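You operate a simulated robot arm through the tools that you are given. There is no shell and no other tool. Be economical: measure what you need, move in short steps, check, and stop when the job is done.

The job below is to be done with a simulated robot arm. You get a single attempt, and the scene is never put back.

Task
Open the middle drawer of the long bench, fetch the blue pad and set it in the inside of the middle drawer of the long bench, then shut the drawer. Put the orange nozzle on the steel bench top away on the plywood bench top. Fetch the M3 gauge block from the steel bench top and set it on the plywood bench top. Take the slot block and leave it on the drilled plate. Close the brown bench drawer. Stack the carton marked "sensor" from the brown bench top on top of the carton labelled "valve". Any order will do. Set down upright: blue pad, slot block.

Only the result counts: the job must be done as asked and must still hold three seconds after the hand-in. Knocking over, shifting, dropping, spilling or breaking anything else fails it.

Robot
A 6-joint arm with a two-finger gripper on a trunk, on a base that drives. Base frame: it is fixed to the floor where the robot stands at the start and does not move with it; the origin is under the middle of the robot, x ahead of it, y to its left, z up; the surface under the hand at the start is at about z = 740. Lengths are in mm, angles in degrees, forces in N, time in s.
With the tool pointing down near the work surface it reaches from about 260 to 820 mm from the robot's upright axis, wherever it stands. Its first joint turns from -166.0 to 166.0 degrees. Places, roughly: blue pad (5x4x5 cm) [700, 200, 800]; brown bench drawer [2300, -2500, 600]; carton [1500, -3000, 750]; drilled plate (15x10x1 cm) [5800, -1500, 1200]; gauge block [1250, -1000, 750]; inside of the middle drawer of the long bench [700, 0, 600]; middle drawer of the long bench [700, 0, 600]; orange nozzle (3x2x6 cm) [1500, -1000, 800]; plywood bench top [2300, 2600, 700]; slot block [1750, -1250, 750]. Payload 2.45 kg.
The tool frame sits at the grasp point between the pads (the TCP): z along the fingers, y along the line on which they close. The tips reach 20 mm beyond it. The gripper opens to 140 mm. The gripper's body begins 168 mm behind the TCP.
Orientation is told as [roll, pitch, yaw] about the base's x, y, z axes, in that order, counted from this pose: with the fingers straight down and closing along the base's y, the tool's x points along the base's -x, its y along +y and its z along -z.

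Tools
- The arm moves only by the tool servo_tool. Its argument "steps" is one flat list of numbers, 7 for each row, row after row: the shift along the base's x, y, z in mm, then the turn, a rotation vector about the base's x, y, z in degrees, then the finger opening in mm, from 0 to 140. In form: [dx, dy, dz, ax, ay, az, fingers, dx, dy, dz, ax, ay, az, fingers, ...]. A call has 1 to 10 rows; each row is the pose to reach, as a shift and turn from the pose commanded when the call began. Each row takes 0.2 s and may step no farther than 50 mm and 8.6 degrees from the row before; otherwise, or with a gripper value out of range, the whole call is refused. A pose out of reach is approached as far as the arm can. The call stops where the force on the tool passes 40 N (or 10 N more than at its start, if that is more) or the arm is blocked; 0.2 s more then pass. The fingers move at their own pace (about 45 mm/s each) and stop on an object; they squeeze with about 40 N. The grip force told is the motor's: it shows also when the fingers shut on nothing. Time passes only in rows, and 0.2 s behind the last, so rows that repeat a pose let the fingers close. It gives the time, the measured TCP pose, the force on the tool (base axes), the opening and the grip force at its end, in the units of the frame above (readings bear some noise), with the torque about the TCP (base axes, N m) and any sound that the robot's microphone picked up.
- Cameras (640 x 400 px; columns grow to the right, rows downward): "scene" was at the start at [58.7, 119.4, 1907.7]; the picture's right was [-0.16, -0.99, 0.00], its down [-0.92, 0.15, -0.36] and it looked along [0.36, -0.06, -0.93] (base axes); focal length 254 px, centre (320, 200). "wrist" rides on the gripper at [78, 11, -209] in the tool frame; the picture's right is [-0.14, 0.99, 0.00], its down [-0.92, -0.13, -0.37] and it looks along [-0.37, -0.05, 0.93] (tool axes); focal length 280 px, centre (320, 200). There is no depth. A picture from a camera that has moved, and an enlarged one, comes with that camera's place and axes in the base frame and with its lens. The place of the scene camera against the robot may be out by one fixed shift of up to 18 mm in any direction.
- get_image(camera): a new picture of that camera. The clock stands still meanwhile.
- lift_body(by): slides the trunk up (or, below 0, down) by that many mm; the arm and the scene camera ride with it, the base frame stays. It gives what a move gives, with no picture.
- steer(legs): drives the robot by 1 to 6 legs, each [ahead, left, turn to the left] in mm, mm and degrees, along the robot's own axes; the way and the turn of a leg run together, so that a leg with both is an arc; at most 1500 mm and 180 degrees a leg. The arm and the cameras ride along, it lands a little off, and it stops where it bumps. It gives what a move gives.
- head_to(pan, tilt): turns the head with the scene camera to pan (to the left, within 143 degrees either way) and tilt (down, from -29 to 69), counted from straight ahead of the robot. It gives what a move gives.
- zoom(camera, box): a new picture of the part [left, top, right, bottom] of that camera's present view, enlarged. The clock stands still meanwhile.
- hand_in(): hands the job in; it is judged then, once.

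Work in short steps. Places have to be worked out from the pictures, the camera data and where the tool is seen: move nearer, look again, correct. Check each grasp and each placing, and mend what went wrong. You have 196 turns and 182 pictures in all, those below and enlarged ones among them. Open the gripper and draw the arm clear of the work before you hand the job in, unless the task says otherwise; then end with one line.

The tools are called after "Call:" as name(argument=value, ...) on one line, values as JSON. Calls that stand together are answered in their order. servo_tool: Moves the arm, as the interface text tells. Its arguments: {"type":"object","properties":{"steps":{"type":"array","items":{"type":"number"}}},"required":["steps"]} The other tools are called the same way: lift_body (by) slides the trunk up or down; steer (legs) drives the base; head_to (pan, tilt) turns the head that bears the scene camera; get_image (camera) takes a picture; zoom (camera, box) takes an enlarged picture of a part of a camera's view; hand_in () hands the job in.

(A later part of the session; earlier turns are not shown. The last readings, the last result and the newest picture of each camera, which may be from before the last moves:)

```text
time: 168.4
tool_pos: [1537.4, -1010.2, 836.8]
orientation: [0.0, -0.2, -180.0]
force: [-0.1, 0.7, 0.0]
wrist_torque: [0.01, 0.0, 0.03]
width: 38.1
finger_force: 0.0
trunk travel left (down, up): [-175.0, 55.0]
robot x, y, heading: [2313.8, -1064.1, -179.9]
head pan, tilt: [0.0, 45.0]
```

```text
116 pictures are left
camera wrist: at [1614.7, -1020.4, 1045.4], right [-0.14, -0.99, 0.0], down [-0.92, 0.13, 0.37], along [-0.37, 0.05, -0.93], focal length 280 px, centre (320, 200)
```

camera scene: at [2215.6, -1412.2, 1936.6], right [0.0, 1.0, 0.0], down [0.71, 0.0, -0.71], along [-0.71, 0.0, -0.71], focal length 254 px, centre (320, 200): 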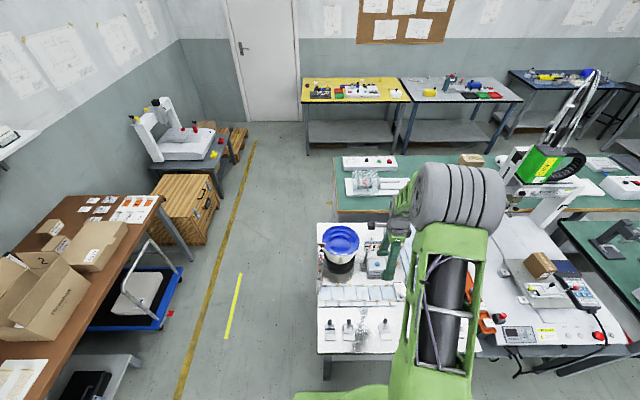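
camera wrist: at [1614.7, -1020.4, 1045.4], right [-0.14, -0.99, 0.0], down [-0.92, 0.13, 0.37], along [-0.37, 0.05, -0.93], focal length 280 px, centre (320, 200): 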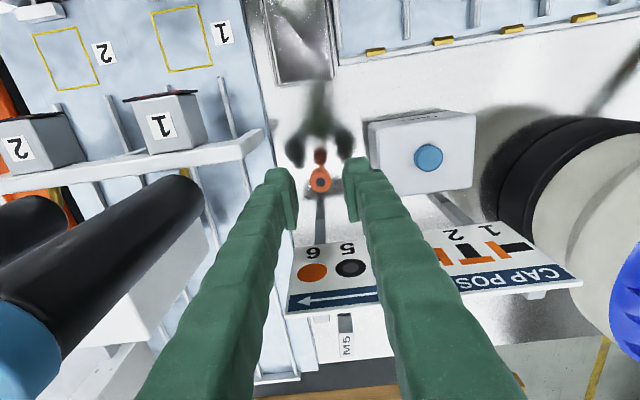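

The box's near edge is at y≈−1060; the narrowed finger passes at about −1043. I descend and grip.

Call:
servo_tool(steps=[-2, 2, -20, 0, 0, 0, 38, -2, 2, -40, 0, 0, 0, 38, -2, 2, -58, 0, 0, 0, 38, -2, 2, -58, 0, 0, 0, 38, -2, 2, -58, 0, 0, 0, 5, -2, 2, -58, 0, 0, 0, 5, -2, 2, -58, 0, 0, 0, 5])

Call:
zoom(camera="wrist", box=[220, 80, 480, 280])

```text
time: 170.0
tool_pos: [1537.0, -1009.3, 778.6]
orientation: [-0.1, -0.1, -180.0]
force: [-0.9, -0.2, 1.3]
wrist_torque: [-0.01, -0.01, 0.0]
width: 11.5
finger_force: 34.4
trunk travel left (down, up): [-175.0, 55.0]
robot x, y, heading: [2316.3, -1065.7, -180.0]
head pan, tilt: [0.0, 45.0]
```

```text
2.00 times, centred on (350, 180) of wrist
camera zoom: at [1613.5, -1018.8, 987.6], right [-0.14, -0.99, 0.0], down [-0.92, 0.13, 0.37], along [-0.37, 0.05, -0.93], focal length 561 px, centre (260, 240)
```

zoom: 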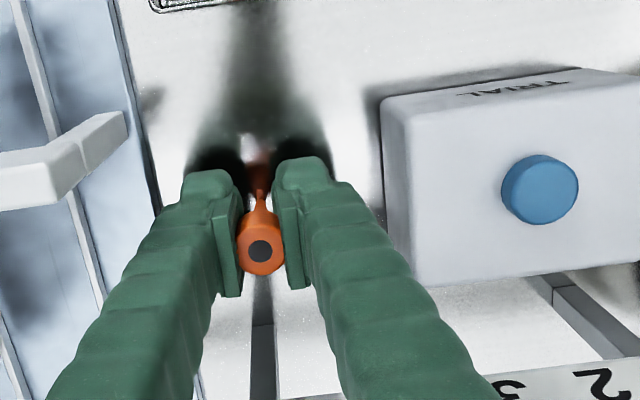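

The nozzle's stem is gripped (11.5 mm). I lift and draw back toward the robot.

Call:
servo_tool(steps=[0, 0, 20, 0, 0, 0, 5, 0, 0, 60, 0, 0, 0, 5, 0, 0, 105, 0, 0, 0, 5, 0, 0, 150, 0, 0, 0, 5, 0, 0, 195, 0, 0, 0, 5, 0, 0, 240, 0, 0, 0, 5, 0, 0, 275, 0, 0, 0, 5, 48, -8, 275, 0, 0, 0, 5, 96, -16, 275, 0, 0, 0, 5, 144, -24, 275, 0, 0, 0, 5])

Call:
servo_tool(steps=[48, -5, 0, 0, 0, 0, 5, 96, -10, 0, 0, 0, 0, 5, 144, -15, 0, 0, 0, 0, 5, 192, -20, 0, 0, 0, 0, 5, 230, -25, 0, 0, 0, 0, 5])

Call:
get_image(camera="wrist")

Call:
zoom(camera="scene", box=[300, 200, 480, 350])

```text
time: 172.2
tool_pos: [1679.3, -1037.3, 1053.0]
orientation: [-0.1, -0.3, -180.0]
force: [-0.4, -0.1, 0.1]
wrist_torque: [0.04, 0.03, 0.02]
width: 10.2
finger_force: 37.0
trunk travel left (down, up): [-175.0, 55.0]
robot x, y, heading: [2316.5, -1062.2, -180.0]
head pan, tilt: [0.0, 45.0]
```

```text
time: 173.4
tool_pos: [1905.9, -1061.5, 1056.6]
orientation: [-0.1, -0.3, -179.9]
force: [-0.5, -0.5, -0.2]
wrist_torque: [0.03, -0.01, -0.03]
width: 10.1
finger_force: 37.6
trunk travel left (down, up): [-175.0, 55.0]
robot x, y, heading: [2313.0, -1063.4, -179.5]
head pan, tilt: [0.0, 45.0]
```

```text
114 pictures are left
camera wrist: at [1984.5, -1071.0, 1265.6], right [-0.14, -0.99, 0.0], down [-0.92, 0.13, 0.37], along [-0.37, 0.05, -0.93], focal length 280 px, centre (320, 200)
```

wrist: 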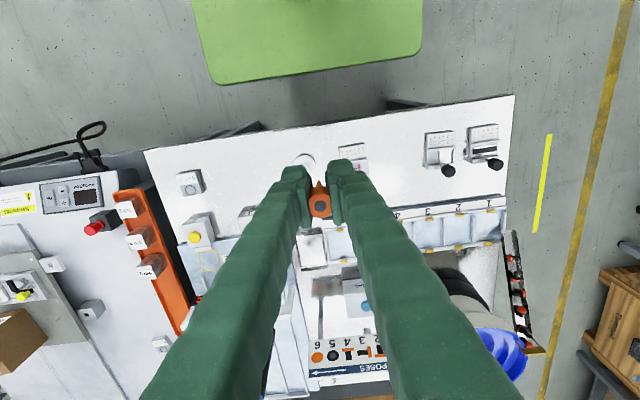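

```text
2.67 times, centred on (390, 275) of scene
camera zoom: at [2216.1, -1215.9, 1936.6], right [0.0, 1.0, 0.0], down [0.71, 0.0, -0.71], along [-0.71, 0.0, -0.71], focal length 677 px, centre (133, 0)
```

zoom: 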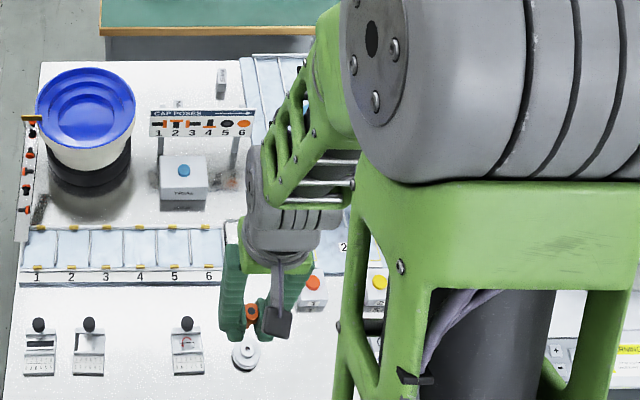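

The nozzle is held. I back off, turn to face +y again and check the pose.

Call:
steer(legs=[[-120, 0, 0], [0, 0, -90.4]])

```text
time: 178.4
tool_pos: [2415.5, -657.5, 1055.7]
orientation: [0.0, -0.2, 92.9]
force: [-0.2, 0.0, -0.4]
wrist_torque: [-0.01, -0.03, 0.0]
width: 9.7
finger_force: 37.4
trunk travel left (down, up): [-175.0, 55.0]
robot x, y, heading: [2434.3, -1063.8, 92.9]
head pan, tilt: [0.0, 45.0]
```

The grip holds; heading is 92.9°. I straighten and drive up the corridor.

Call:
steer(legs=[[0, 85, -2.9], [1350, 0, 0], [1000, 0, 0]])

Call:
get_image(camera="wrist")

```text
time: 190.8
tool_pos: [2324.5, 1655.8, 1055.2]
orientation: [-0.1, -0.3, 90.8]
force: [-0.3, 0.2, -1.1]
wrist_torque: [-0.01, -0.02, -0.01]
width: 9.6
finger_force: 36.7
trunk travel left (down, up): [-175.0, 55.0]
robot x, y, heading: [2323.2, 1247.3, 90.8]
head pan, tilt: [0.0, 45.0]
```

```text
112 pictures are left
camera wrist: at [2312.7, 1577.3, 1265.3], right [-0.99, 0.12, 0.0], down [0.12, 0.92, 0.37], along [0.05, 0.37, -0.93], focal length 280 px, centre (320, 200)
```

wrist: 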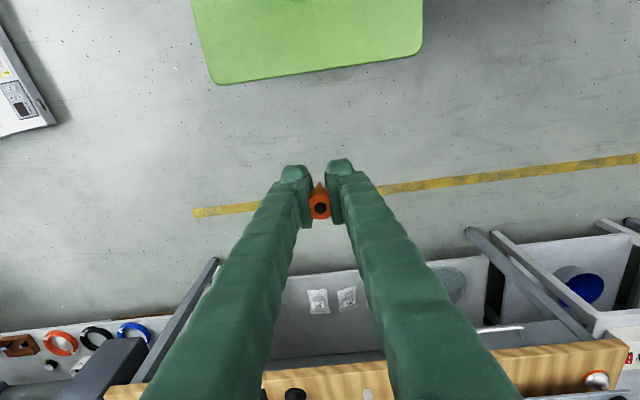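

Nozzle still held. I drive the last stretch and move above the free spot at about [2370,2345].

Call:
steer(legs=[[540, -20, -0.8]])

Call:
servo_tool(steps=[6, 30, -35, 0, 0, 0, 5, 12, 60, -70, 0, 0, 0, 5, 18, 90, -105, 0, 0, 0, 5, 24, 120, -140, 0, 0, 0, 5, 26, 148, -175, 0, 0, 0, 5, 26, 148, -205, 0, 0, 0, 5, 26, 148, -205, 0, 0, 0, 5])

Call:
get_image(camera="wrist")

```text
time: 193.9
tool_pos: [2344.5, 2193.2, 1056.0]
orientation: [-0.1, -0.2, 90.0]
force: [0.1, 0.4, -0.3]
wrist_torque: [-0.06, -0.01, 0.0]
width: 9.4
finger_force: 36.8
trunk travel left (down, up): [-175.0, 55.0]
robot x, y, heading: [2341.4, 1788.5, 90.1]
head pan, tilt: [0.0, 45.0]
```

```text
time: 195.5
tool_pos: [2370.0, 2344.1, 849.7]
orientation: [-0.2, -0.3, 90.0]
force: [-0.3, -0.3, 0.1]
wrist_torque: [0.03, 0.03, 0.02]
width: 9.3
finger_force: 37.2
trunk travel left (down, up): [-175.0, 55.0]
robot x, y, heading: [2338.0, 1788.1, 90.2]
head pan, tilt: [0.0, 45.0]
```

```text
111 pictures are left
camera wrist: at [2357.3, 2266.1, 1058.5], right [-0.99, 0.14, 0.0], down [0.13, 0.92, 0.37], along [0.05, 0.37, -0.93], focal length 280 px, centre (320, 200)
```

wrist: 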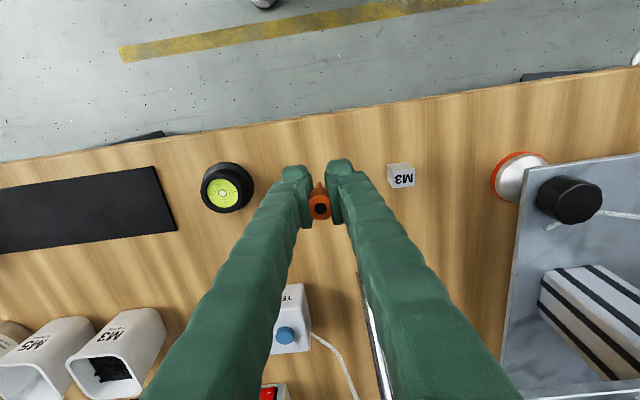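

The spot is clear. I lower the nozzle until contact.

Call:
servo_tool(steps=[0, 0, -30, 0, 0, 0, 5, 0, 0, -50, 0, 0, 0, 5, 0, 0, -58, 0, 0, 0, 5, 0, 0, -63, 0, 0, 0, 5, 0, 0, -67, 0, 0, 0, 5, 0, 0, -71, 0, 0, 0, 5, 0, 0, -75, 0, 0, 0, 5, 0, 0, -79, 0, 0, 0, 5, 0, 0, -83, 0, 0, 0, 5])

Call:
zoom(camera="wrist", box=[220, 130, 420, 255])

```text
time: 197.5
tool_pos: [2369.2, 2341.0, 769.6]
orientation: [-0.1, -0.4, 90.1]
force: [-6.5, -0.4, 31.2]
wrist_torque: [-0.01, 0.38, 0.0]
width: 10.0
finger_force: 36.9
trunk travel left (down, up): [-175.0, 55.0]
robot x, y, heading: [2342.1, 1789.1, 90.4]
head pan, tilt: [0.0, 45.0]
```

```text
3.20 times, centred on (320, 192) of wrist
camera zoom: at [2356.7, 2263.4, 978.5], right [-0.99, 0.14, 0.0], down [0.13, 0.92, 0.38], along [0.05, 0.37, -0.93], focal length 897 px, centre (320, 224)
```

zoom: 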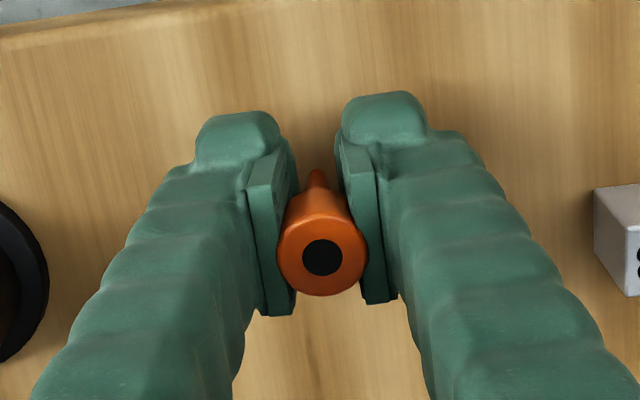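

Contact at z≈770. I ease up 1 mm and release gently.

Call:
servo_tool(steps=[0, 0, 1, 0, 0, 0, 5, 0, 0, 1, 0, 0, 0, 12, 0, 0, 1, 0, 0, 0, 20, 0, 0, 1, 0, 0, 0, 36, 0, 0, 1, 0, 0, 0, 44, 0, 0, 1, 0, 0, 0, 44])

Call:
zoom(camera="wrist", box=[220, 130, 420, 255])

```text
time: 198.9
tool_pos: [2371.1, 2340.8, 768.7]
orientation: [-0.1, -0.1, 90.0]
force: [0.0, 0.0, 0.4]
wrist_torque: [0.02, 0.01, -0.01]
width: 44.1
finger_force: 0.0
trunk travel left (down, up): [-175.0, 55.0]
robot x, y, heading: [2344.9, 1784.8, 90.0]
head pan, tilt: [0.0, 45.0]
```

```text
3.20 times, centred on (320, 192) of wrist
camera zoom: at [2357.5, 2263.4, 978.6], right [-0.99, 0.14, 0.0], down [0.13, 0.92, 0.37], along [0.05, 0.37, -0.93], focal length 897 px, centre (320, 224)
```

zoom: 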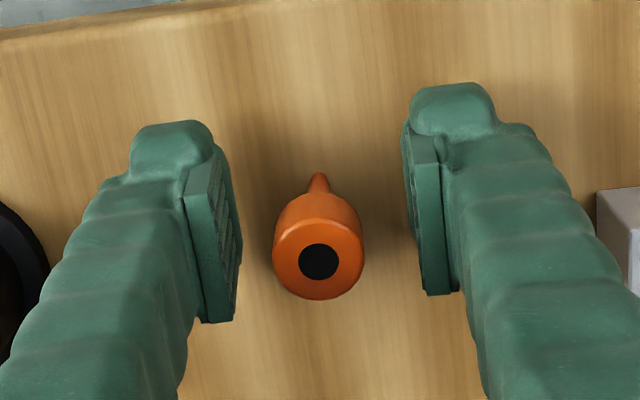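

The nozzle stands freely. I lift straight up and back, then verify.

Call:
servo_tool(steps=[0, 0, 25, 0, 0, 0, 44, 0, 0, 60, 0, 0, 0, 44, 0, 0, 105, 0, 0, 0, 60, 0, 0, 150, 0, 0, 0, 60, 0, -20, 195, 0, 0, 0, 60, 0, -60, 220, 0, 0, 0, 60, 0, -105, 240, 0, 0, 0, 60, 0, -150, 260, 0, 0, 0, 60, 0, -180, 280, 0, 0, 0, 60])

Call:
zoom(camera="wrist", box=[160, 200, 480, 400])

```text
time: 200.9
tool_pos: [2370.0, 2161.7, 1051.5]
orientation: [-0.1, 0.0, 90.1]
force: [-0.1, 0.3, -0.3]
wrist_torque: [0.06, -0.02, -0.03]
width: 59.9
finger_force: 0.1
out of reach, approached as far as the arm can: row 9
trunk travel left (down, up): [-175.0, 55.0]
robot x, y, heading: [2342.5, 1789.9, 90.0]
head pan, tilt: [0.0, 45.0]
```

```text
2.00 times, centred on (320, 300) of wrist
camera zoom: at [2358.9, 2084.2, 1260.3], right [-0.99, 0.14, 0.0], down [0.13, 0.92, 0.37], along [0.05, 0.37, -0.93], focal length 561 px, centre (320, 0)
```

zoom: 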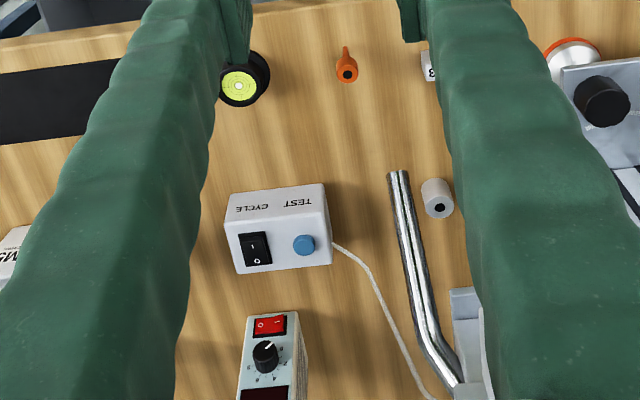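

Nozzle and M3 both stand on the plywood. I drive back to the steel bench end for the slot block.

Call:
steer(legs=[[-1300, 0, 0.3], [-1200, 0, 0]])

```text
time: 213.1
tool_pos: [2319.6, -335.0, 1050.1]
orientation: [0.0, -0.1, 87.5]
force: [-0.3, -0.3, 0.3]
wrist_torque: [0.04, 0.0, 0.01]
width: 60.2
finger_force: 0.1
trunk travel left (down, up): [-175.0, 55.0]
robot x, y, heading: [2269.8, -710.5, 88.0]
head pan, tilt: [0.0, 45.0]
```

I'm close to the bench on the left, so I shift right first, then back to y≈−1390 and turn to face the bench.

Call:
steer(legs=[[0, -170, 2.0], [-660, 0, 0], [0, 0, 90]])

Call:
get_image(camera="wrist")

```text
time: 222.4
tool_pos: [2055.4, -1368.8, 1050.9]
orientation: [-0.1, 0.0, -178.9]
force: [1.1, 0.9, -0.7]
wrist_torque: [-0.02, -0.02, 0.02]
width: 60.2
finger_force: 0.1
trunk travel left (down, up): [-175.0, 55.0]
robot x, y, heading: [2432.5, -1393.2, -178.5]
head pan, tilt: [0.0, 45.0]
```

```text
107 pictures are left
camera wrist: at [2131.8, -1377.9, 1259.9], right [-0.12, -0.99, 0.0], down [-0.92, 0.11, 0.37], along [-0.37, 0.05, -0.93], focal length 280 px, centre (320, 200)
```

wrist: 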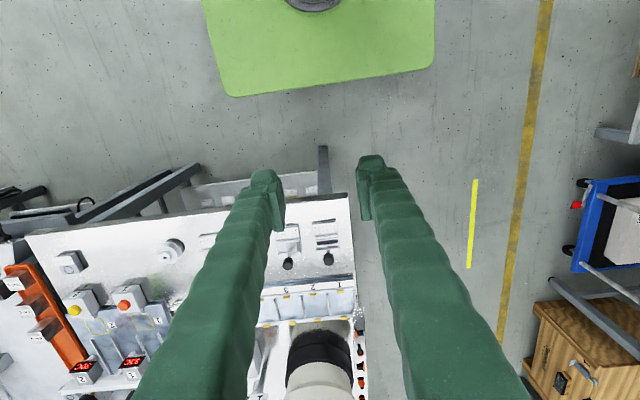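

The slotted block shows near [1848,−1357]. I close in and hover above it.

Call:
steer(legs=[[100, 0, -1.4]])

Call:
servo_tool(steps=[-30, 3, -30, 0, 0, 0, 90, -60, 6, -60, 0, 0, 0, 90, -90, 9, -90, 0, 0, 0, 90, -104, 9, -120, 0, 0, 0, 90, -104, 9, -120, 0, 0, 0, 90])

Call:
get_image(camera="wrist")

Call:
zoom(camera="wrist", box=[220, 100, 420, 225])

```text
time: 223.6
tool_pos: [1954.2, -1361.5, 1049.3]
orientation: [0.0, 0.1, 179.9]
force: [0.0, -1.0, 0.1]
wrist_torque: [0.02, -0.09, 0.01]
width: 59.9
finger_force: 0.0
trunk travel left (down, up): [-175.0, 55.0]
robot x, y, heading: [2329.4, -1394.7, -180.0]
head pan, tilt: [0.0, 45.0]
```

```text
time: 224.8
tool_pos: [1851.9, -1354.5, 932.6]
orientation: [-0.1, -0.1, 179.9]
force: [0.2, -0.5, 0.1]
wrist_torque: [0.02, 0.0, -0.01]
width: 90.0
finger_force: 0.0
trunk travel left (down, up): [-175.0, 55.0]
robot x, y, heading: [2332.1, -1391.9, -179.8]
head pan, tilt: [0.0, 45.0]
```

```text
106 pictures are left
camera wrist: at [1928.7, -1364.9, 1141.6], right [-0.14, -0.99, 0.0], down [-0.92, 0.13, 0.37], along [-0.37, 0.05, -0.93], focal length 280 px, centre (320, 200)
```

wrist: 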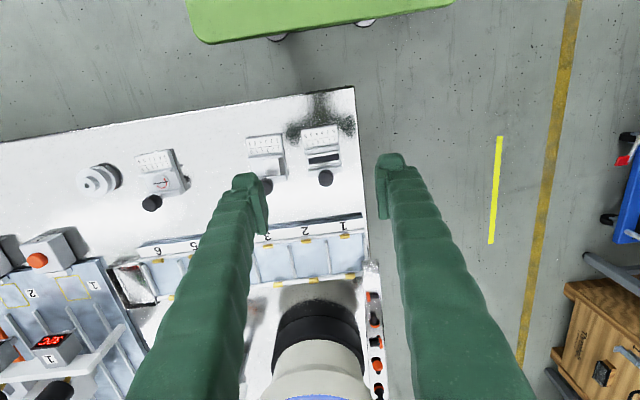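

```text
3.20 times, centred on (320, 162) of wrist
camera zoom: at [1928.7, -1364.9, 1141.6], right [-0.14, -0.99, 0.0], down [-0.92, 0.13, 0.37], along [-0.37, 0.05, -0.93], focal length 897 px, centre (320, 320)
```

zoom: 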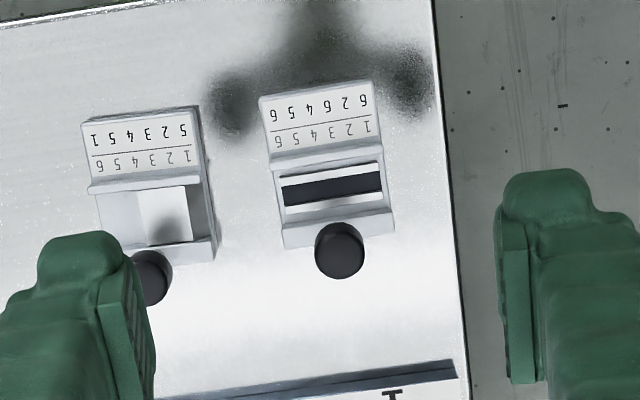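

The block with the dark slot is the one at [≈1850,−1360]. I zoom tighter to compare the three blocks.

Call:
zoom(camera="wrist", box=[290, 115, 350, 195])

Call:
zoom(camera="wrist", box=[230, 115, 300, 205])

Call:
zoom(camera="wrist", box=[60, 135, 200, 225])

Call:
zoom(camera="scene", box=[290, 220, 480, 400])

```text
5.00 times, centred on (320, 155) of wrist
camera zoom: at [1928.7, -1364.9, 1141.6], right [-0.14, -0.99, 0.0], down [-0.92, 0.13, 0.37], along [-0.37, 0.05, -0.93], focal length 1402 px, centre (320, 425)
```

zoom: 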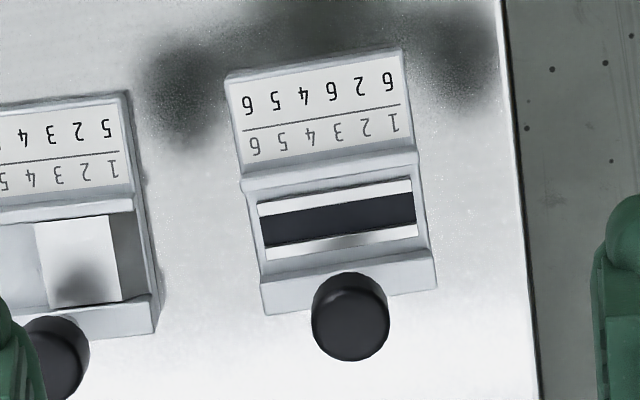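

```text
4.44 times, centred on (265, 160) of wrist
camera zoom: at [1928.7, -1364.9, 1141.6], right [-0.14, -0.99, 0.0], down [-0.92, 0.13, 0.37], along [-0.37, 0.05, -0.93], focal length 1246 px, centre (564, 378)
```

zoom: 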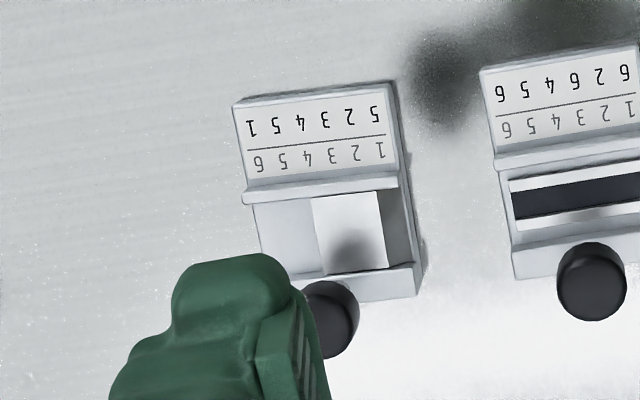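

```text
4.44 times, centred on (130, 180) of wrist
camera zoom: at [1928.7, -1364.9, 1141.6], right [-0.14, -0.99, 0.0], down [-0.92, 0.13, 0.37], along [-0.37, 0.05, -0.93], focal length 1246 px, centre (1164, 289)
```

zoom: 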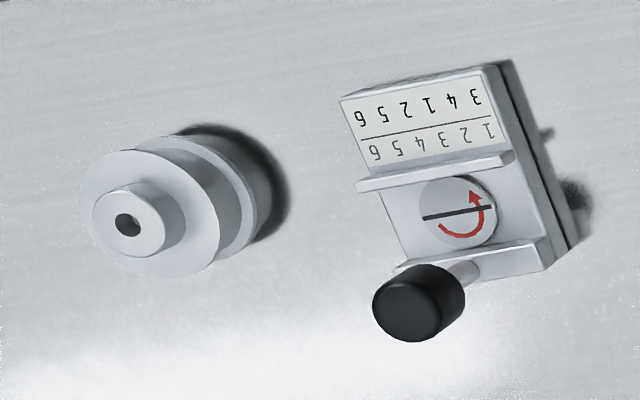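

```text
2.22 times, centred on (385, 310) of scene
camera zoom: at [2234.6, -1544.8, 1936.6], right [0.0, 1.0, 0.0], down [0.71, 0.0, -0.71], along [-0.71, 0.0, -0.71], focal length 564 px, centre (176, -44)
```

zoom: 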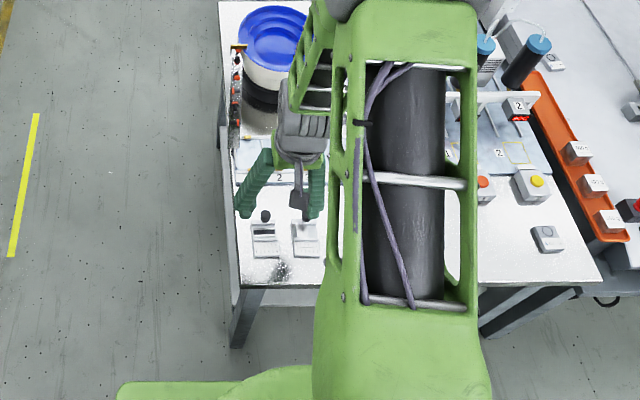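

The first block clearly has the slot; it is aligned with y, ~53 mm wide, centred near [1848,−1358], with ~28 mm gap to its neighbour. I lower with a 66 mm opening to just above and check the finger clearance.

Call:
servo_tool(steps=[-4, -3, -40, 0, 0, 0, 66, -4, -3.5, -80, 0, 0, 0, 66, -4, -3.5, -115, 0, 0, 0, 66, -4, -3.5, -115, 0, 0, 0, 66])

Call:
zoom(camera="wrist", box=[200, 80, 440, 280])

```text
time: 225.8
tool_pos: [1844.6, -1358.0, 817.8]
orientation: [0.0, 0.1, 180.0]
force: [-1.1, 0.7, 0.3]
wrist_torque: [0.0, 0.02, 0.04]
width: 65.7
finger_force: 0.0
trunk travel left (down, up): [-175.0, 55.0]
robot x, y, heading: [2331.4, -1390.9, -180.0]
head pan, tilt: [0.0, 45.0]
```

```text
2.00 times, centred on (320, 180) of wrist
camera zoom: at [1921.1, -1367.2, 1026.5], right [-0.14, -0.99, 0.0], down [-0.92, 0.13, 0.37], along [-0.36, 0.05, -0.93], focal length 561 px, centre (320, 240)
```

zoom: 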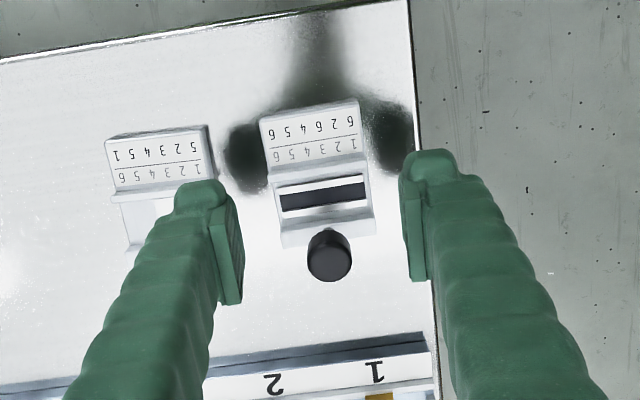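

Centred well. I narrow to 62 mm and descend carefully to grip height.

Call:
servo_tool(steps=[2, 0.5, -10, 0, 0, 0, 62, 2, 0.5, -20, 0, 0, 0, 62, 2, 0.5, -30, 0, 0, 0, 62, 2, 0.5, -40, 0, 0, 0, 62, 2, 0.5, -47, 0, 0, 0, 62, 2, 0.5, -47, 0, 0, 0, 62])

Call:
zoom(camera="wrist", box=[200, 80, 440, 280])

```text
time: 227.2
tool_pos: [1848.9, -1355.6, 769.5]
orientation: [-0.1, 0.0, 179.9]
force: [-0.5, 0.0, 0.1]
wrist_torque: [-0.01, 0.03, 0.0]
width: 62.3
finger_force: 0.0
trunk travel left (down, up): [-175.0, 55.0]
robot x, y, heading: [2329.7, -1393.0, -180.3]
head pan, tilt: [0.0, 45.0]
```

```text
2.00 times, centred on (320, 180) of wrist
camera zoom: at [1925.2, -1366.9, 978.6], right [-0.14, -0.99, 0.0], down [-0.92, 0.13, 0.37], along [-0.36, 0.05, -0.93], focal length 561 px, centre (320, 240)
```

zoom: 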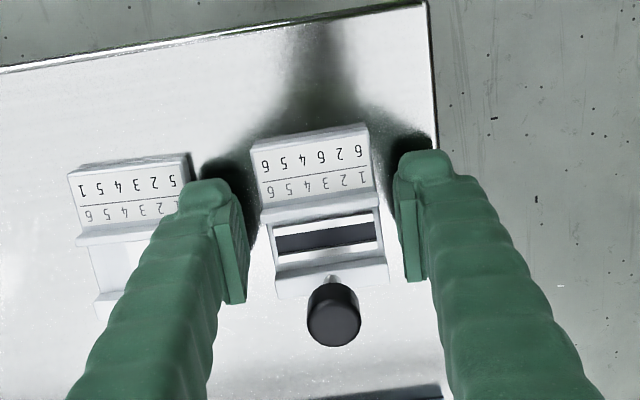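

The slot area is right at the TCP. I close on the block.

Call:
servo_tool(steps=[0, 0, 0, 0, 0, 0, 40, 0, 0, 0, 0, 0, 0, 30, 0, 0, 0, 0, 0, 0, 30, 0, 0, 0, 0, 0, 0, 30])

Call:
zoom(camera="wrist", box=[200, 80, 440, 280])

```text
time: 227.8
tool_pos: [1847.8, -1357.3, 776.4]
orientation: [-0.1, -0.5, 179.9]
force: [7.7, -2.6, 85.0]
wrist_torque: [-0.12, -0.28, -0.02]
width: 36.4
finger_force: 21.2
trunk travel left (down, up): [-175.0, 55.0]
robot x, y, heading: [2332.8, -1392.7, -179.8]
head pan, tilt: [0.0, 45.0]
stopped in row 2: the force on the tool passed its limit at 47 N (the readings are from after the stop); the commanded pose is now the measured one
```

```text
2.00 times, centred on (320, 180) of wrist
camera zoom: at [1926.1, -1367.2, 984.9], right [-0.14, -0.99, 0.0], down [-0.92, 0.13, 0.38], along [-0.37, 0.05, -0.93], focal length 561 px, centre (320, 240)
```

zoom: 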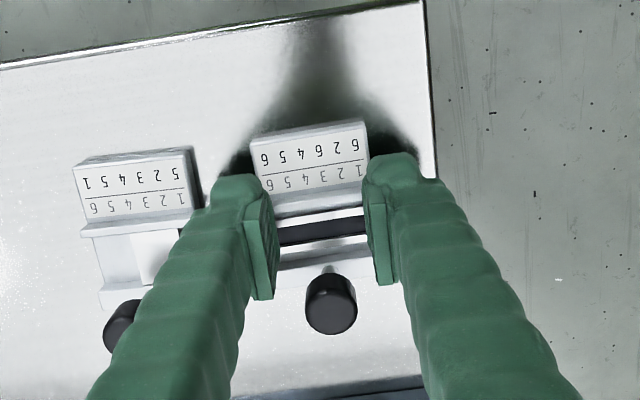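

The fingers rode up off the block's sides (85 N upward), so its side edges are lower than I thought. I open, raise and re-inspect.

Call:
servo_tool(steps=[0, 0, 2, 0, 0, 0, 66, 0, 0, 4, 0, 0, 0, 66, 0, 0, 30, 0, 0, 0, 66, 0, 0, 60, 0, 0, 0, 66, 0, 0, 60, 0, 0, 0, 66])

Call:
zoom(camera="wrist", box=[270, 100, 370, 200])

```text
time: 228.1
tool_pos: [1845.3, -1356.1, 776.6]
orientation: [-0.2, -0.8, 179.9]
force: [-2.3, 0.1, -0.5]
wrist_torque: [0.0, -0.34, 0.03]
width: 61.0
finger_force: 3.1
trunk travel left (down, up): [-175.0, 55.0]
robot x, y, heading: [2328.5, -1391.9, -179.9]
head pan, tilt: [0.0, 45.0]
stopped in row 1: the force on the tool passed its limit at 99 N (the readings are from after the stop); the commanded pose is now the measured one
```

```text
4.00 times, centred on (320, 150) of wrist
camera zoom: at [1924.4, -1367.0, 983.9], right [-0.14, -0.99, 0.0], down [-0.92, 0.13, 0.38], along [-0.38, 0.05, -0.92], focal length 1122 px, centre (320, 400)
```

zoom: 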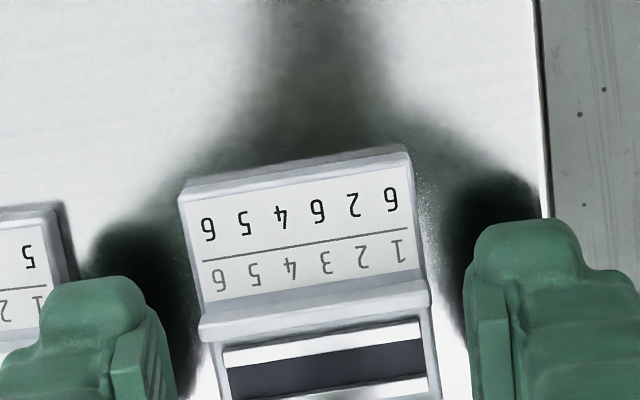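

Released. I raise now and take another look at the block's shape.

Call:
servo_tool(steps=[0, 0, 30, 0, 0, 0, 66, 0, 0, 60, 0, 0, 0, 66, 45, 0, 60, 0, 0, 0, 66, 90, 0, 60, 0, 0, 0, 66, 120, 0, 30, 0, 0, 0, 66, 120, 0, 10, 0, 0, 0, 66])

Call:
get_image(camera="wrist")

Call:
zoom(camera="wrist", box=[260, 230, 400, 400])

```text
time: 229.5
tool_pos: [1964.0, -1358.2, 783.0]
orientation: [-0.1, -0.5, 180.0]
force: [-0.6, -0.2, 0.2]
wrist_torque: [-0.01, -0.01, 0.04]
width: 65.9
finger_force: 0.1
trunk travel left (down, up): [-175.0, 55.0]
robot x, y, heading: [2331.0, -1397.5, -180.0]
head pan, tilt: [0.0, 45.0]
```

```text
96 pictures are left
camera wrist: at [2041.8, -1367.7, 991.6], right [-0.14, -0.99, 0.0], down [-0.92, 0.13, 0.37], along [-0.37, 0.05, -0.93], focal length 280 px, centre (320, 200)
```

wrist: 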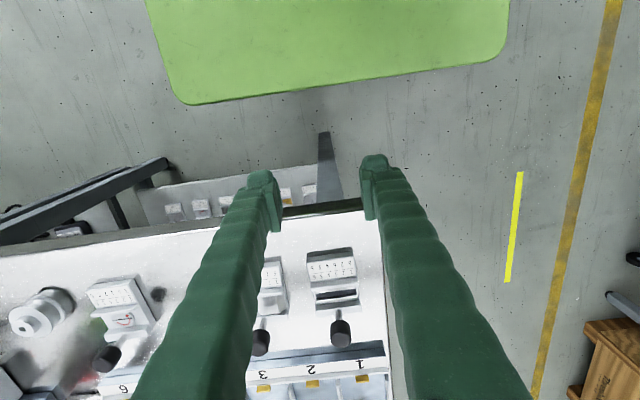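

```text
2.35 times, centred on (330, 315) of wrist
camera zoom: at [2041.8, -1367.7, 991.6], right [-0.14, -0.99, 0.0], down [-0.92, 0.13, 0.37], along [-0.37, 0.05, -0.93], focal length 660 px, centre (296, -71)
```

zoom: 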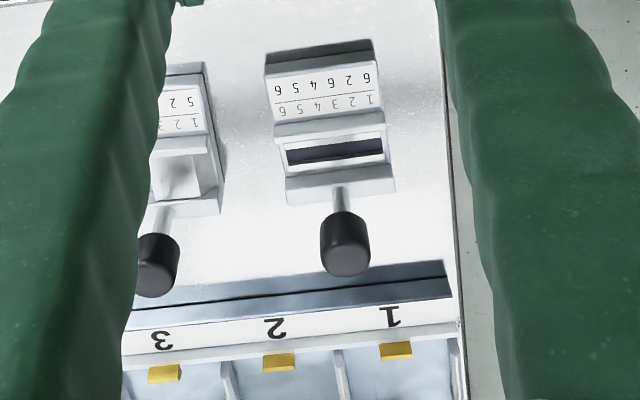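

Now it's clear: the block is low with a tapered plate, and has a vertical knob (z≈777–797) at about [1821,−1358], a natural handle. I move above the knob.

Call:
servo_tool(steps=[0, 0, 40, 0, 0, 0, 60, -30, 0, 75, 0, 0, 0, 60, -75, 0, 75, 0, 0, 0, 60, -115, 0, 75, 0, 0, 0, 60, -143, 0, 75, 0, 0, 0, 60, -143, 0, 75, 0, 0, 0, 60])

Call:
zoom(camera="wrist", box=[220, 100, 420, 250])

```text
time: 230.9
tool_pos: [1821.7, -1359.5, 857.6]
orientation: [-0.1, -0.3, 179.9]
force: [0.6, 0.3, -0.2]
wrist_torque: [0.04, -0.01, 0.02]
width: 60.1
finger_force: 0.0
trunk travel left (down, up): [-175.0, 55.0]
robot x, y, heading: [2335.0, -1394.1, -179.9]
head pan, tilt: [0.0, 45.0]
```

```text
2.67 times, centred on (320, 175) of wrist
camera zoom: at [1899.9, -1369.7, 1067.2], right [-0.14, -0.99, 0.0], down [-0.92, 0.13, 0.37], along [-0.37, 0.05, -0.93], focal length 748 px, centre (320, 267)
```

zoom: 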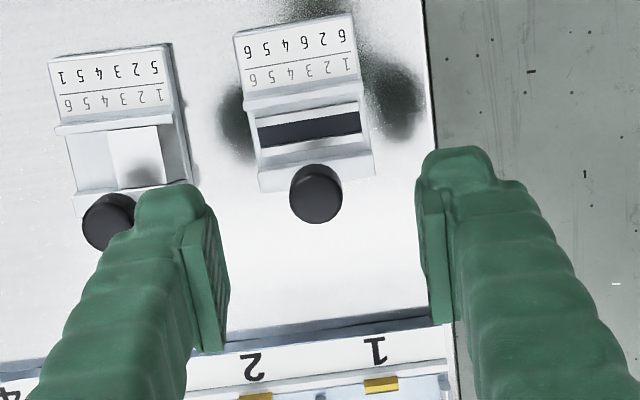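

Knob centred. I descend to z≈789 and close on the knob.

Call:
servo_tool(steps=[0, 1, -25, 0, 0, 0, 50, 0, 1, -50, 0, 0, 0, 50, 0, 1, -69, 0, 0, 0, 50, 0, 1, -69, 0, 0, 0, 50, 0, 1, -69, 0, 0, 0, 10, 0, 1, -69, 0, 0, 0, 10, 0, 1, -69, 0, 0, 0, 10])

Call:
zoom(camera="wrist", box=[220, 80, 420, 230])

```text
time: 232.5
tool_pos: [1822.8, -1355.0, 788.0]
orientation: [0.1, -0.3, 180.0]
force: [0.3, 0.4, 0.5]
wrist_torque: [0.01, 0.05, 0.0]
width: 19.7
finger_force: 30.6
trunk travel left (down, up): [-175.0, 55.0]
robot x, y, heading: [2330.2, -1395.0, -179.9]
head pan, tilt: [0.0, 45.0]
```

```text
2.67 times, centred on (320, 155) of wrist
camera zoom: at [1900.3, -1365.6, 997.2], right [-0.14, -0.99, 0.0], down [-0.92, 0.13, 0.37], along [-0.37, 0.05, -0.93], focal length 748 px, centre (320, 320)
```

zoom: 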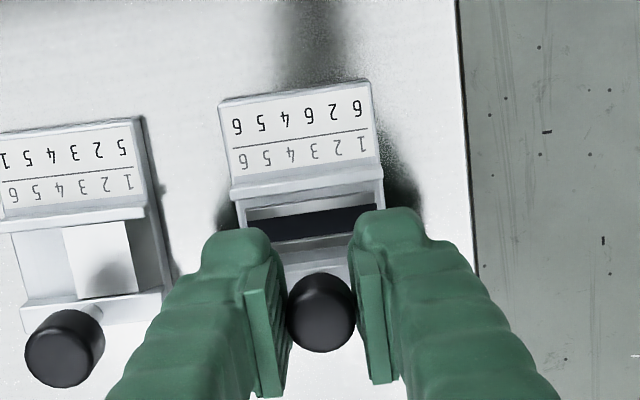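

Knob gripped at 19.7 mm. I lift gently and check that the block hangs level.

Call:
servo_tool(steps=[0, 0, 0, 0, 0, 0, 10, 0, 0, 15, 0, 0, 0, 10, 0, 0, 40, 0, 0, 0, 10, 0, 0, 80, 0, 0, 0, 10, 0, 0, 120, 0, 0, 0, 10, 0, 0, 120, 0, 0, 0, 10])

Call:
get_image(camera="wrist")

```text
time: 233.9
tool_pos: [1819.8, -1355.5, 907.1]
orientation: [-0.1, -0.3, 180.0]
force: [-0.4, 0.3, 0.0]
wrist_torque: [0.01, 0.02, 0.02]
width: 19.1
finger_force: 40.1
trunk travel left (down, up): [-175.0, 55.0]
robot x, y, heading: [2331.7, -1394.9, -179.9]
head pan, tilt: [0.0, 45.0]
```

```text
92 pictures are left
camera wrist: at [1898.0, -1365.9, 1116.4], right [-0.14, -0.99, 0.0], down [-0.92, 0.13, 0.37], along [-0.37, 0.05, -0.93], focal length 280 px, centre (320, 200)
```

wrist: 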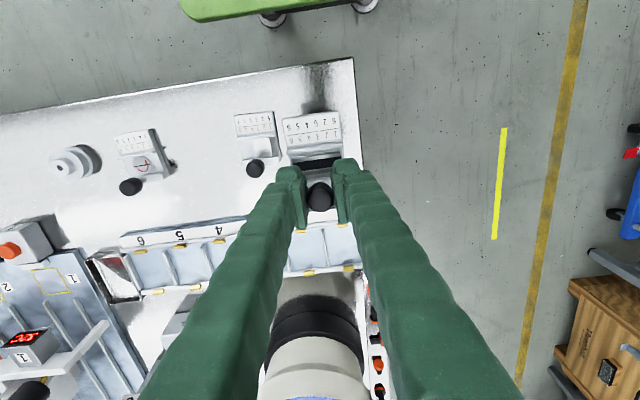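

The block hangs level. I raise it, draw back, move the base into the aisle and turn toward the far shelf.

Call:
servo_tool(steps=[20, 0, 40, 0, 0, 0, 10, 40, 0, 80, 0, 0, 0, 10, 70, 0, 115, 0, 0, 0, 10, 110, -5, 140, 0, 0, 0, 10, 130, -10, 150, 0, 0, 0, 10])

Call:
steer(legs=[[-150, 0, 0], [0, 450, 0], [0, 0, 180]])

Call:
head_to(pan=0, tilt=25)

Call:
get_image(camera="scene")

```text
time: 235.1
tool_pos: [1951.3, -1363.4, 1059.6]
orientation: [-0.1, -0.4, 179.9]
force: [-0.2, -0.3, -1.3]
wrist_torque: [0.01, 0.07, -0.01]
width: 19.3
finger_force: 39.9
trunk travel left (down, up): [-175.0, 55.0]
robot x, y, heading: [2329.2, -1392.2, -179.8]
head pan, tilt: [0.0, 45.0]
```

```text
time: 248.1
tool_pos: [2863.9, -1869.9, 1057.5]
orientation: [-0.1, -0.3, 1.6]
force: [-0.1, 0.1, -1.2]
wrist_torque: [-0.01, -0.03, -0.01]
width: 19.1
finger_force: 39.3
trunk travel left (down, up): [-175.0, 55.0]
robot x, y, heading: [2482.9, -1853.1, 1.6]
head pan, tilt: [0.0, 45.0]
```

```text
time: 248.9
tool_pos: [2864.9, -1870.2, 1058.9]
orientation: [0.0, -0.2, 1.6]
force: [0.0, -0.6, -0.9]
wrist_torque: [0.01, -0.04, 0.0]
width: 19.4
finger_force: 40.1
trunk travel left (down, up): [-175.0, 55.0]
robot x, y, heading: [2479.2, -1852.1, 1.8]
head pan, tilt: [0.0, 25.0]
```

```text
91 pictures are left
camera scene: at [2572.3, -1719.5, 1967.0], right [0.03, -1.0, 0.0], down [-0.42, -0.01, -0.91], along [0.91, 0.03, -0.42], focal length 254 px, centre (320, 200)
```

scene: 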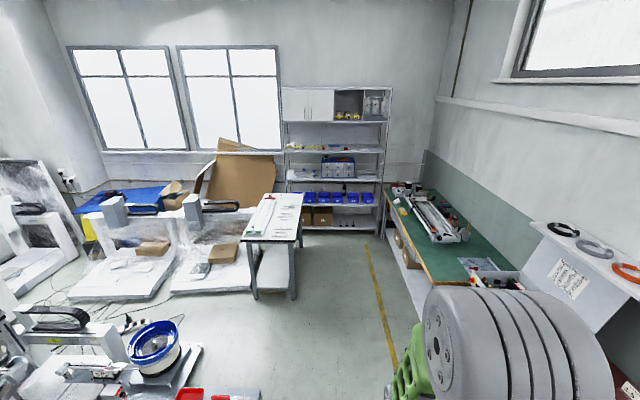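

The shelf level at z≈1200 is visible at the far end; the aisle in front is clear at y≈−1900. I drive toward it.

Call:
steer(legs=[[1200, -30, -1.8], [1150, 0, 0]])

Call:
get_image(camera="scene")

```text
time: 260.4
tool_pos: [5193.1, -1986.4, 1057.8]
orientation: [0.0, -0.3, -3.7]
force: [0.2, -0.3, -2.1]
wrist_torque: [0.0, 0.01, 0.01]
width: 19.5
finger_force: 40.1
trunk travel left (down, up): [-175.0, 55.0]
robot x, y, heading: [4812.4, -1932.2, -3.8]
head pan, tilt: [0.0, 25.0]
```

```text
90 pictures are left
camera scene: at [4916.5, -1810.1, 1967.1], right [-0.06, -1.0, 0.0], down [-0.42, 0.03, -0.91], along [0.9, -0.06, -0.42], focal length 254 px, centre (320, 200)
```

scene: 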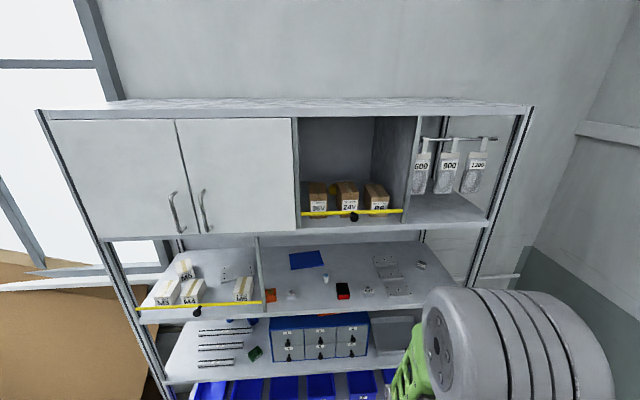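

The shelf is in view. I zoom in on the middle level to find the drilled plate.

Call:
zoom(camera="scene", box=[250, 230, 450, 330])

Call:
zoom(camera="scene", box=[130, 230, 280, 330])

```text
3.20 times, centred on (350, 280) of scene
camera zoom: at [4916.5, -1810.1, 1967.1], right [-0.06, -1.0, 0.0], down [-0.42, 0.03, -0.91], along [0.9, -0.06, -0.42], focal length 812 px, centre (224, -56)
```

zoom: 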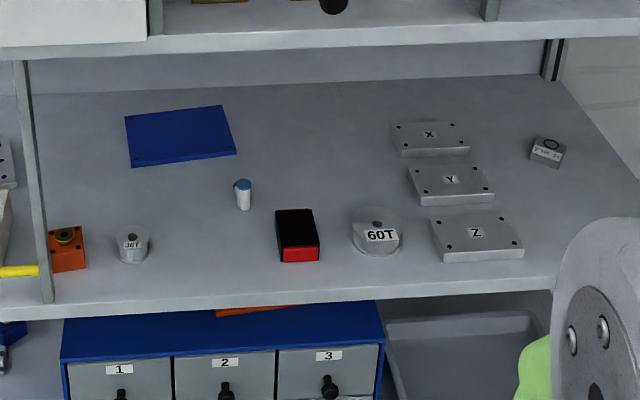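

```text
4.00 times, centred on (205, 280) of scene
camera zoom: at [4916.5, -1810.1, 1967.1], right [-0.06, -1.0, 0.0], down [-0.42, 0.03, -0.91], along [0.9, -0.06, -0.42], focal length 1015 px, centre (780, -120)
```

zoom: 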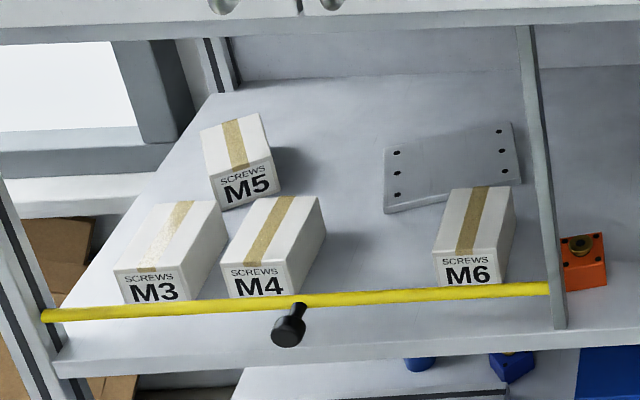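

The drilled plate (six-hole plate, left bay) is at about [5846,−1500]. It's deep under a shelf with ~335 mm headroom, so the block must be held with a nearly horizontal tool. I'll regrasp on the nearby white table; I look at it.

Call:
head_to(pan=88, tilt=45)

Call:
get_image(camera="scene")

```text
time: 262.0
tool_pos: [5191.7, -1986.0, 1059.0]
orientation: [-0.1, -0.4, -3.6]
force: [-0.8, 0.5, -1.5]
wrist_torque: [0.0, -0.03, 0.01]
width: 19.2
finger_force: 39.5
trunk travel left (down, up): [-175.0, 55.0]
robot x, y, heading: [4811.8, -1931.5, -3.5]
head pan, tilt: [88.0, 45.0]
```

```text
87 pictures are left
camera scene: at [4832.0, -1723.4, 1936.5], right [1.0, -0.1, 0.0], down [-0.07, -0.7, -0.71], along [0.07, 0.7, -0.71], focal length 254 px, centre (320, 200)
```

scene: 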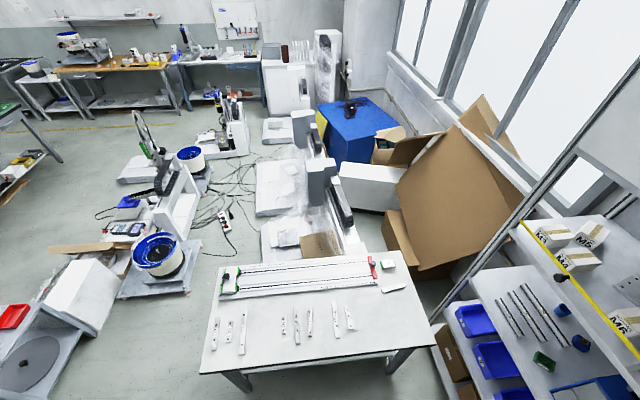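

There's free space at the table's right front, about [5130,−1320] (edge y≈−1450). I move there and turn to face the table.

Call:
steer(legs=[[300, 35, 3.6], [0, 0, 90]])

Call:
get_image(camera="wrist")

```text
time: 267.8
tool_pos: [5145.0, -1525.8, 1058.2]
orientation: [-0.2, -0.3, 88.8]
force: [0.2, 0.3, -1.8]
wrist_torque: [0.03, -0.01, -0.01]
width: 19.0
finger_force: 40.0
trunk travel left (down, up): [-175.0, 55.0]
robot x, y, heading: [5108.1, -1905.4, 88.7]
head pan, tilt: [88.0, 45.0]
```

```text
86 pictures are left
camera wrist: at [5130.6, -1603.6, 1267.2], right [-0.99, 0.16, 0.0], down [0.15, 0.92, 0.37], along [0.06, 0.37, -0.93], focal length 280 px, centre (320, 200)
```

wrist: 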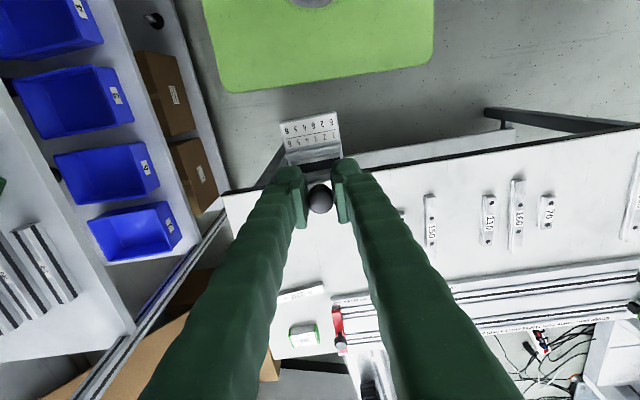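

The table is clear there. I lower the block to about [5150,−1285].

Call:
servo_tool(steps=[1, 34, -30, 0, 0, 0, 10, 2, 68, -60, 0, 0, 0, 10, 3, 102, -90, 0, 0, 0, 10, 4, 136, -120, 0, 0, 0, 10, 5, 170, -150, 0, 0, 0, 10, 5, 204, -180, 0, 0, 0, 10, 5, 241, -205, 0, 0, 0, 10, 5, 241, -235, 0, 0, 0, 10, 5, 241, -250, 0, 0, 0, 10, 5, 241, -250, 0, 0, 0, 10])

Call:
get_image(camera="wrist")

```text
time: 270.0
tool_pos: [5149.6, -1286.3, 810.2]
orientation: [-0.1, -0.3, 88.9]
force: [-0.5, 0.3, -1.3]
wrist_torque: [0.0, 0.02, 0.01]
width: 19.2
finger_force: 40.0
trunk travel left (down, up): [-175.0, 55.0]
robot x, y, heading: [5105.8, -1907.6, 88.7]
head pan, tilt: [88.0, 45.0]
```

```text
85 pictures are left
camera wrist: at [5135.8, -1365.2, 1018.0], right [-0.99, 0.16, 0.0], down [0.15, 0.92, 0.37], along [0.06, 0.37, -0.93], focal length 280 px, centre (320, 200)
```

wrist: 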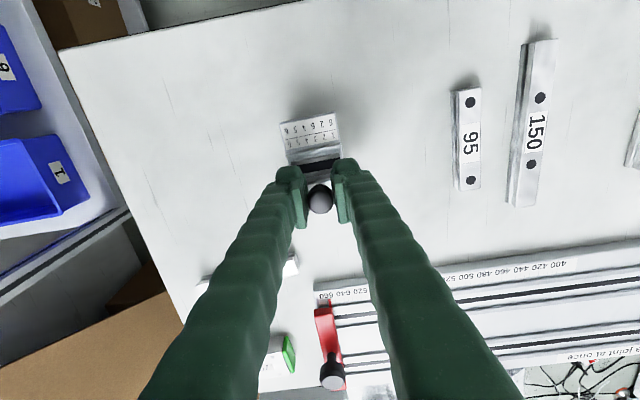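

The area is free. I lower in small steps to contact.

Call:
servo_tool(steps=[0, 0, -8, 0, 0, 0, 10, 0, 0, -14, 0, 0, 0, 10, 0, 0, -18, 0, 0, 0, 10, 0, 0, -22, 0, 0, 0, 10, 0, 0, -26, 0, 0, 0, 10, 0, 0, -30, 0, 0, 0, 10, 0, 0, -34, 0, 0, 0, 10, 0, 0, -38, 0, 0, 0, 10])

```text
time: 271.6
tool_pos: [5150.7, -1282.9, 778.7]
orientation: [-0.1, -0.5, 88.8]
force: [-0.7, -7.0, 23.8]
wrist_torque: [-0.11, 0.02, -0.04]
width: 19.3
finger_force: 39.9
trunk travel left (down, up): [-175.0, 55.0]
robot x, y, heading: [5106.6, -1906.0, 88.9]
head pan, tilt: [88.0, 45.0]
stopped in row 7: the force on the tool passed its limit at 50 N (the readings are from after the stop); the commanded pose is now the measured one
```

Touched down at z≈779. I release, rise, and start tipping the tool 55° forward for a regrasp of the knob.

Call:
servo_tool(steps=[0, 0, 1, 0, 0, 0, 10, 0, 0, 1, 0, 0, 0, 50, 0, 0, 1, 0, 0, 0, 50, 0, 0, 1, 0, 0, 0, 50, 0, 0, 35, 0, 0, 0, 50, 0, 0, 75, 0, 0, 0, 50, 0, -10, 120, 0, 0, 0, 50, 0, -40, 150, 8, 0, 0, 50, 0, -70, 160, 16, 0, 0, 50])

Call:
servo_tool(steps=[0, -10, 0, 8, 0, 0, 50, 0, -20, -20, 16, 0, 0, 50, 0, -20, -40, 24, 0, 0, 50, 0, -20, -60, 32, 0, 0, 50, 0, -20, -80, 39, 0, 0, 50, 0, -20, -90, 39, 0, 0, 50])

Call:
get_image(camera="wrist")

```text
time: 273.6
tool_pos: [5148.4, -1351.0, 936.8]
orientation: [0.3, -16.6, 88.7]
force: [0.6, -1.0, -0.1]
wrist_torque: [0.06, 0.01, 0.04]
width: 50.1
finger_force: 0.1
trunk travel left (down, up): [-175.0, 55.0]
robot x, y, heading: [5113.3, -1904.5, 88.7]
head pan, tilt: [88.0, 45.0]
```

```text
time: 275.0
tool_pos: [5147.7, -1371.4, 844.4]
orientation: [1.7, -55.6, 87.9]
force: [0.7, -0.7, 0.1]
wrist_torque: [-0.01, -0.04, -0.02]
width: 50.1
finger_force: 0.0
trunk travel left (down, up): [-175.0, 55.0]
robot x, y, heading: [5107.6, -1908.8, 88.8]
head pan, tilt: [88.0, 45.0]
```

```text
84 pictures are left
camera wrist: at [5133.9, -1587.6, 900.3], right [-0.99, 0.09, 0.13], down [0.15, 0.22, 0.97], along [0.06, 0.97, -0.23], focal length 280 px, centre (320, 200)
```

wrist: 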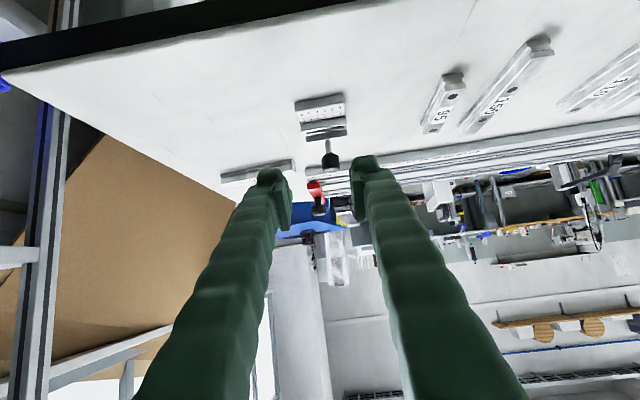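

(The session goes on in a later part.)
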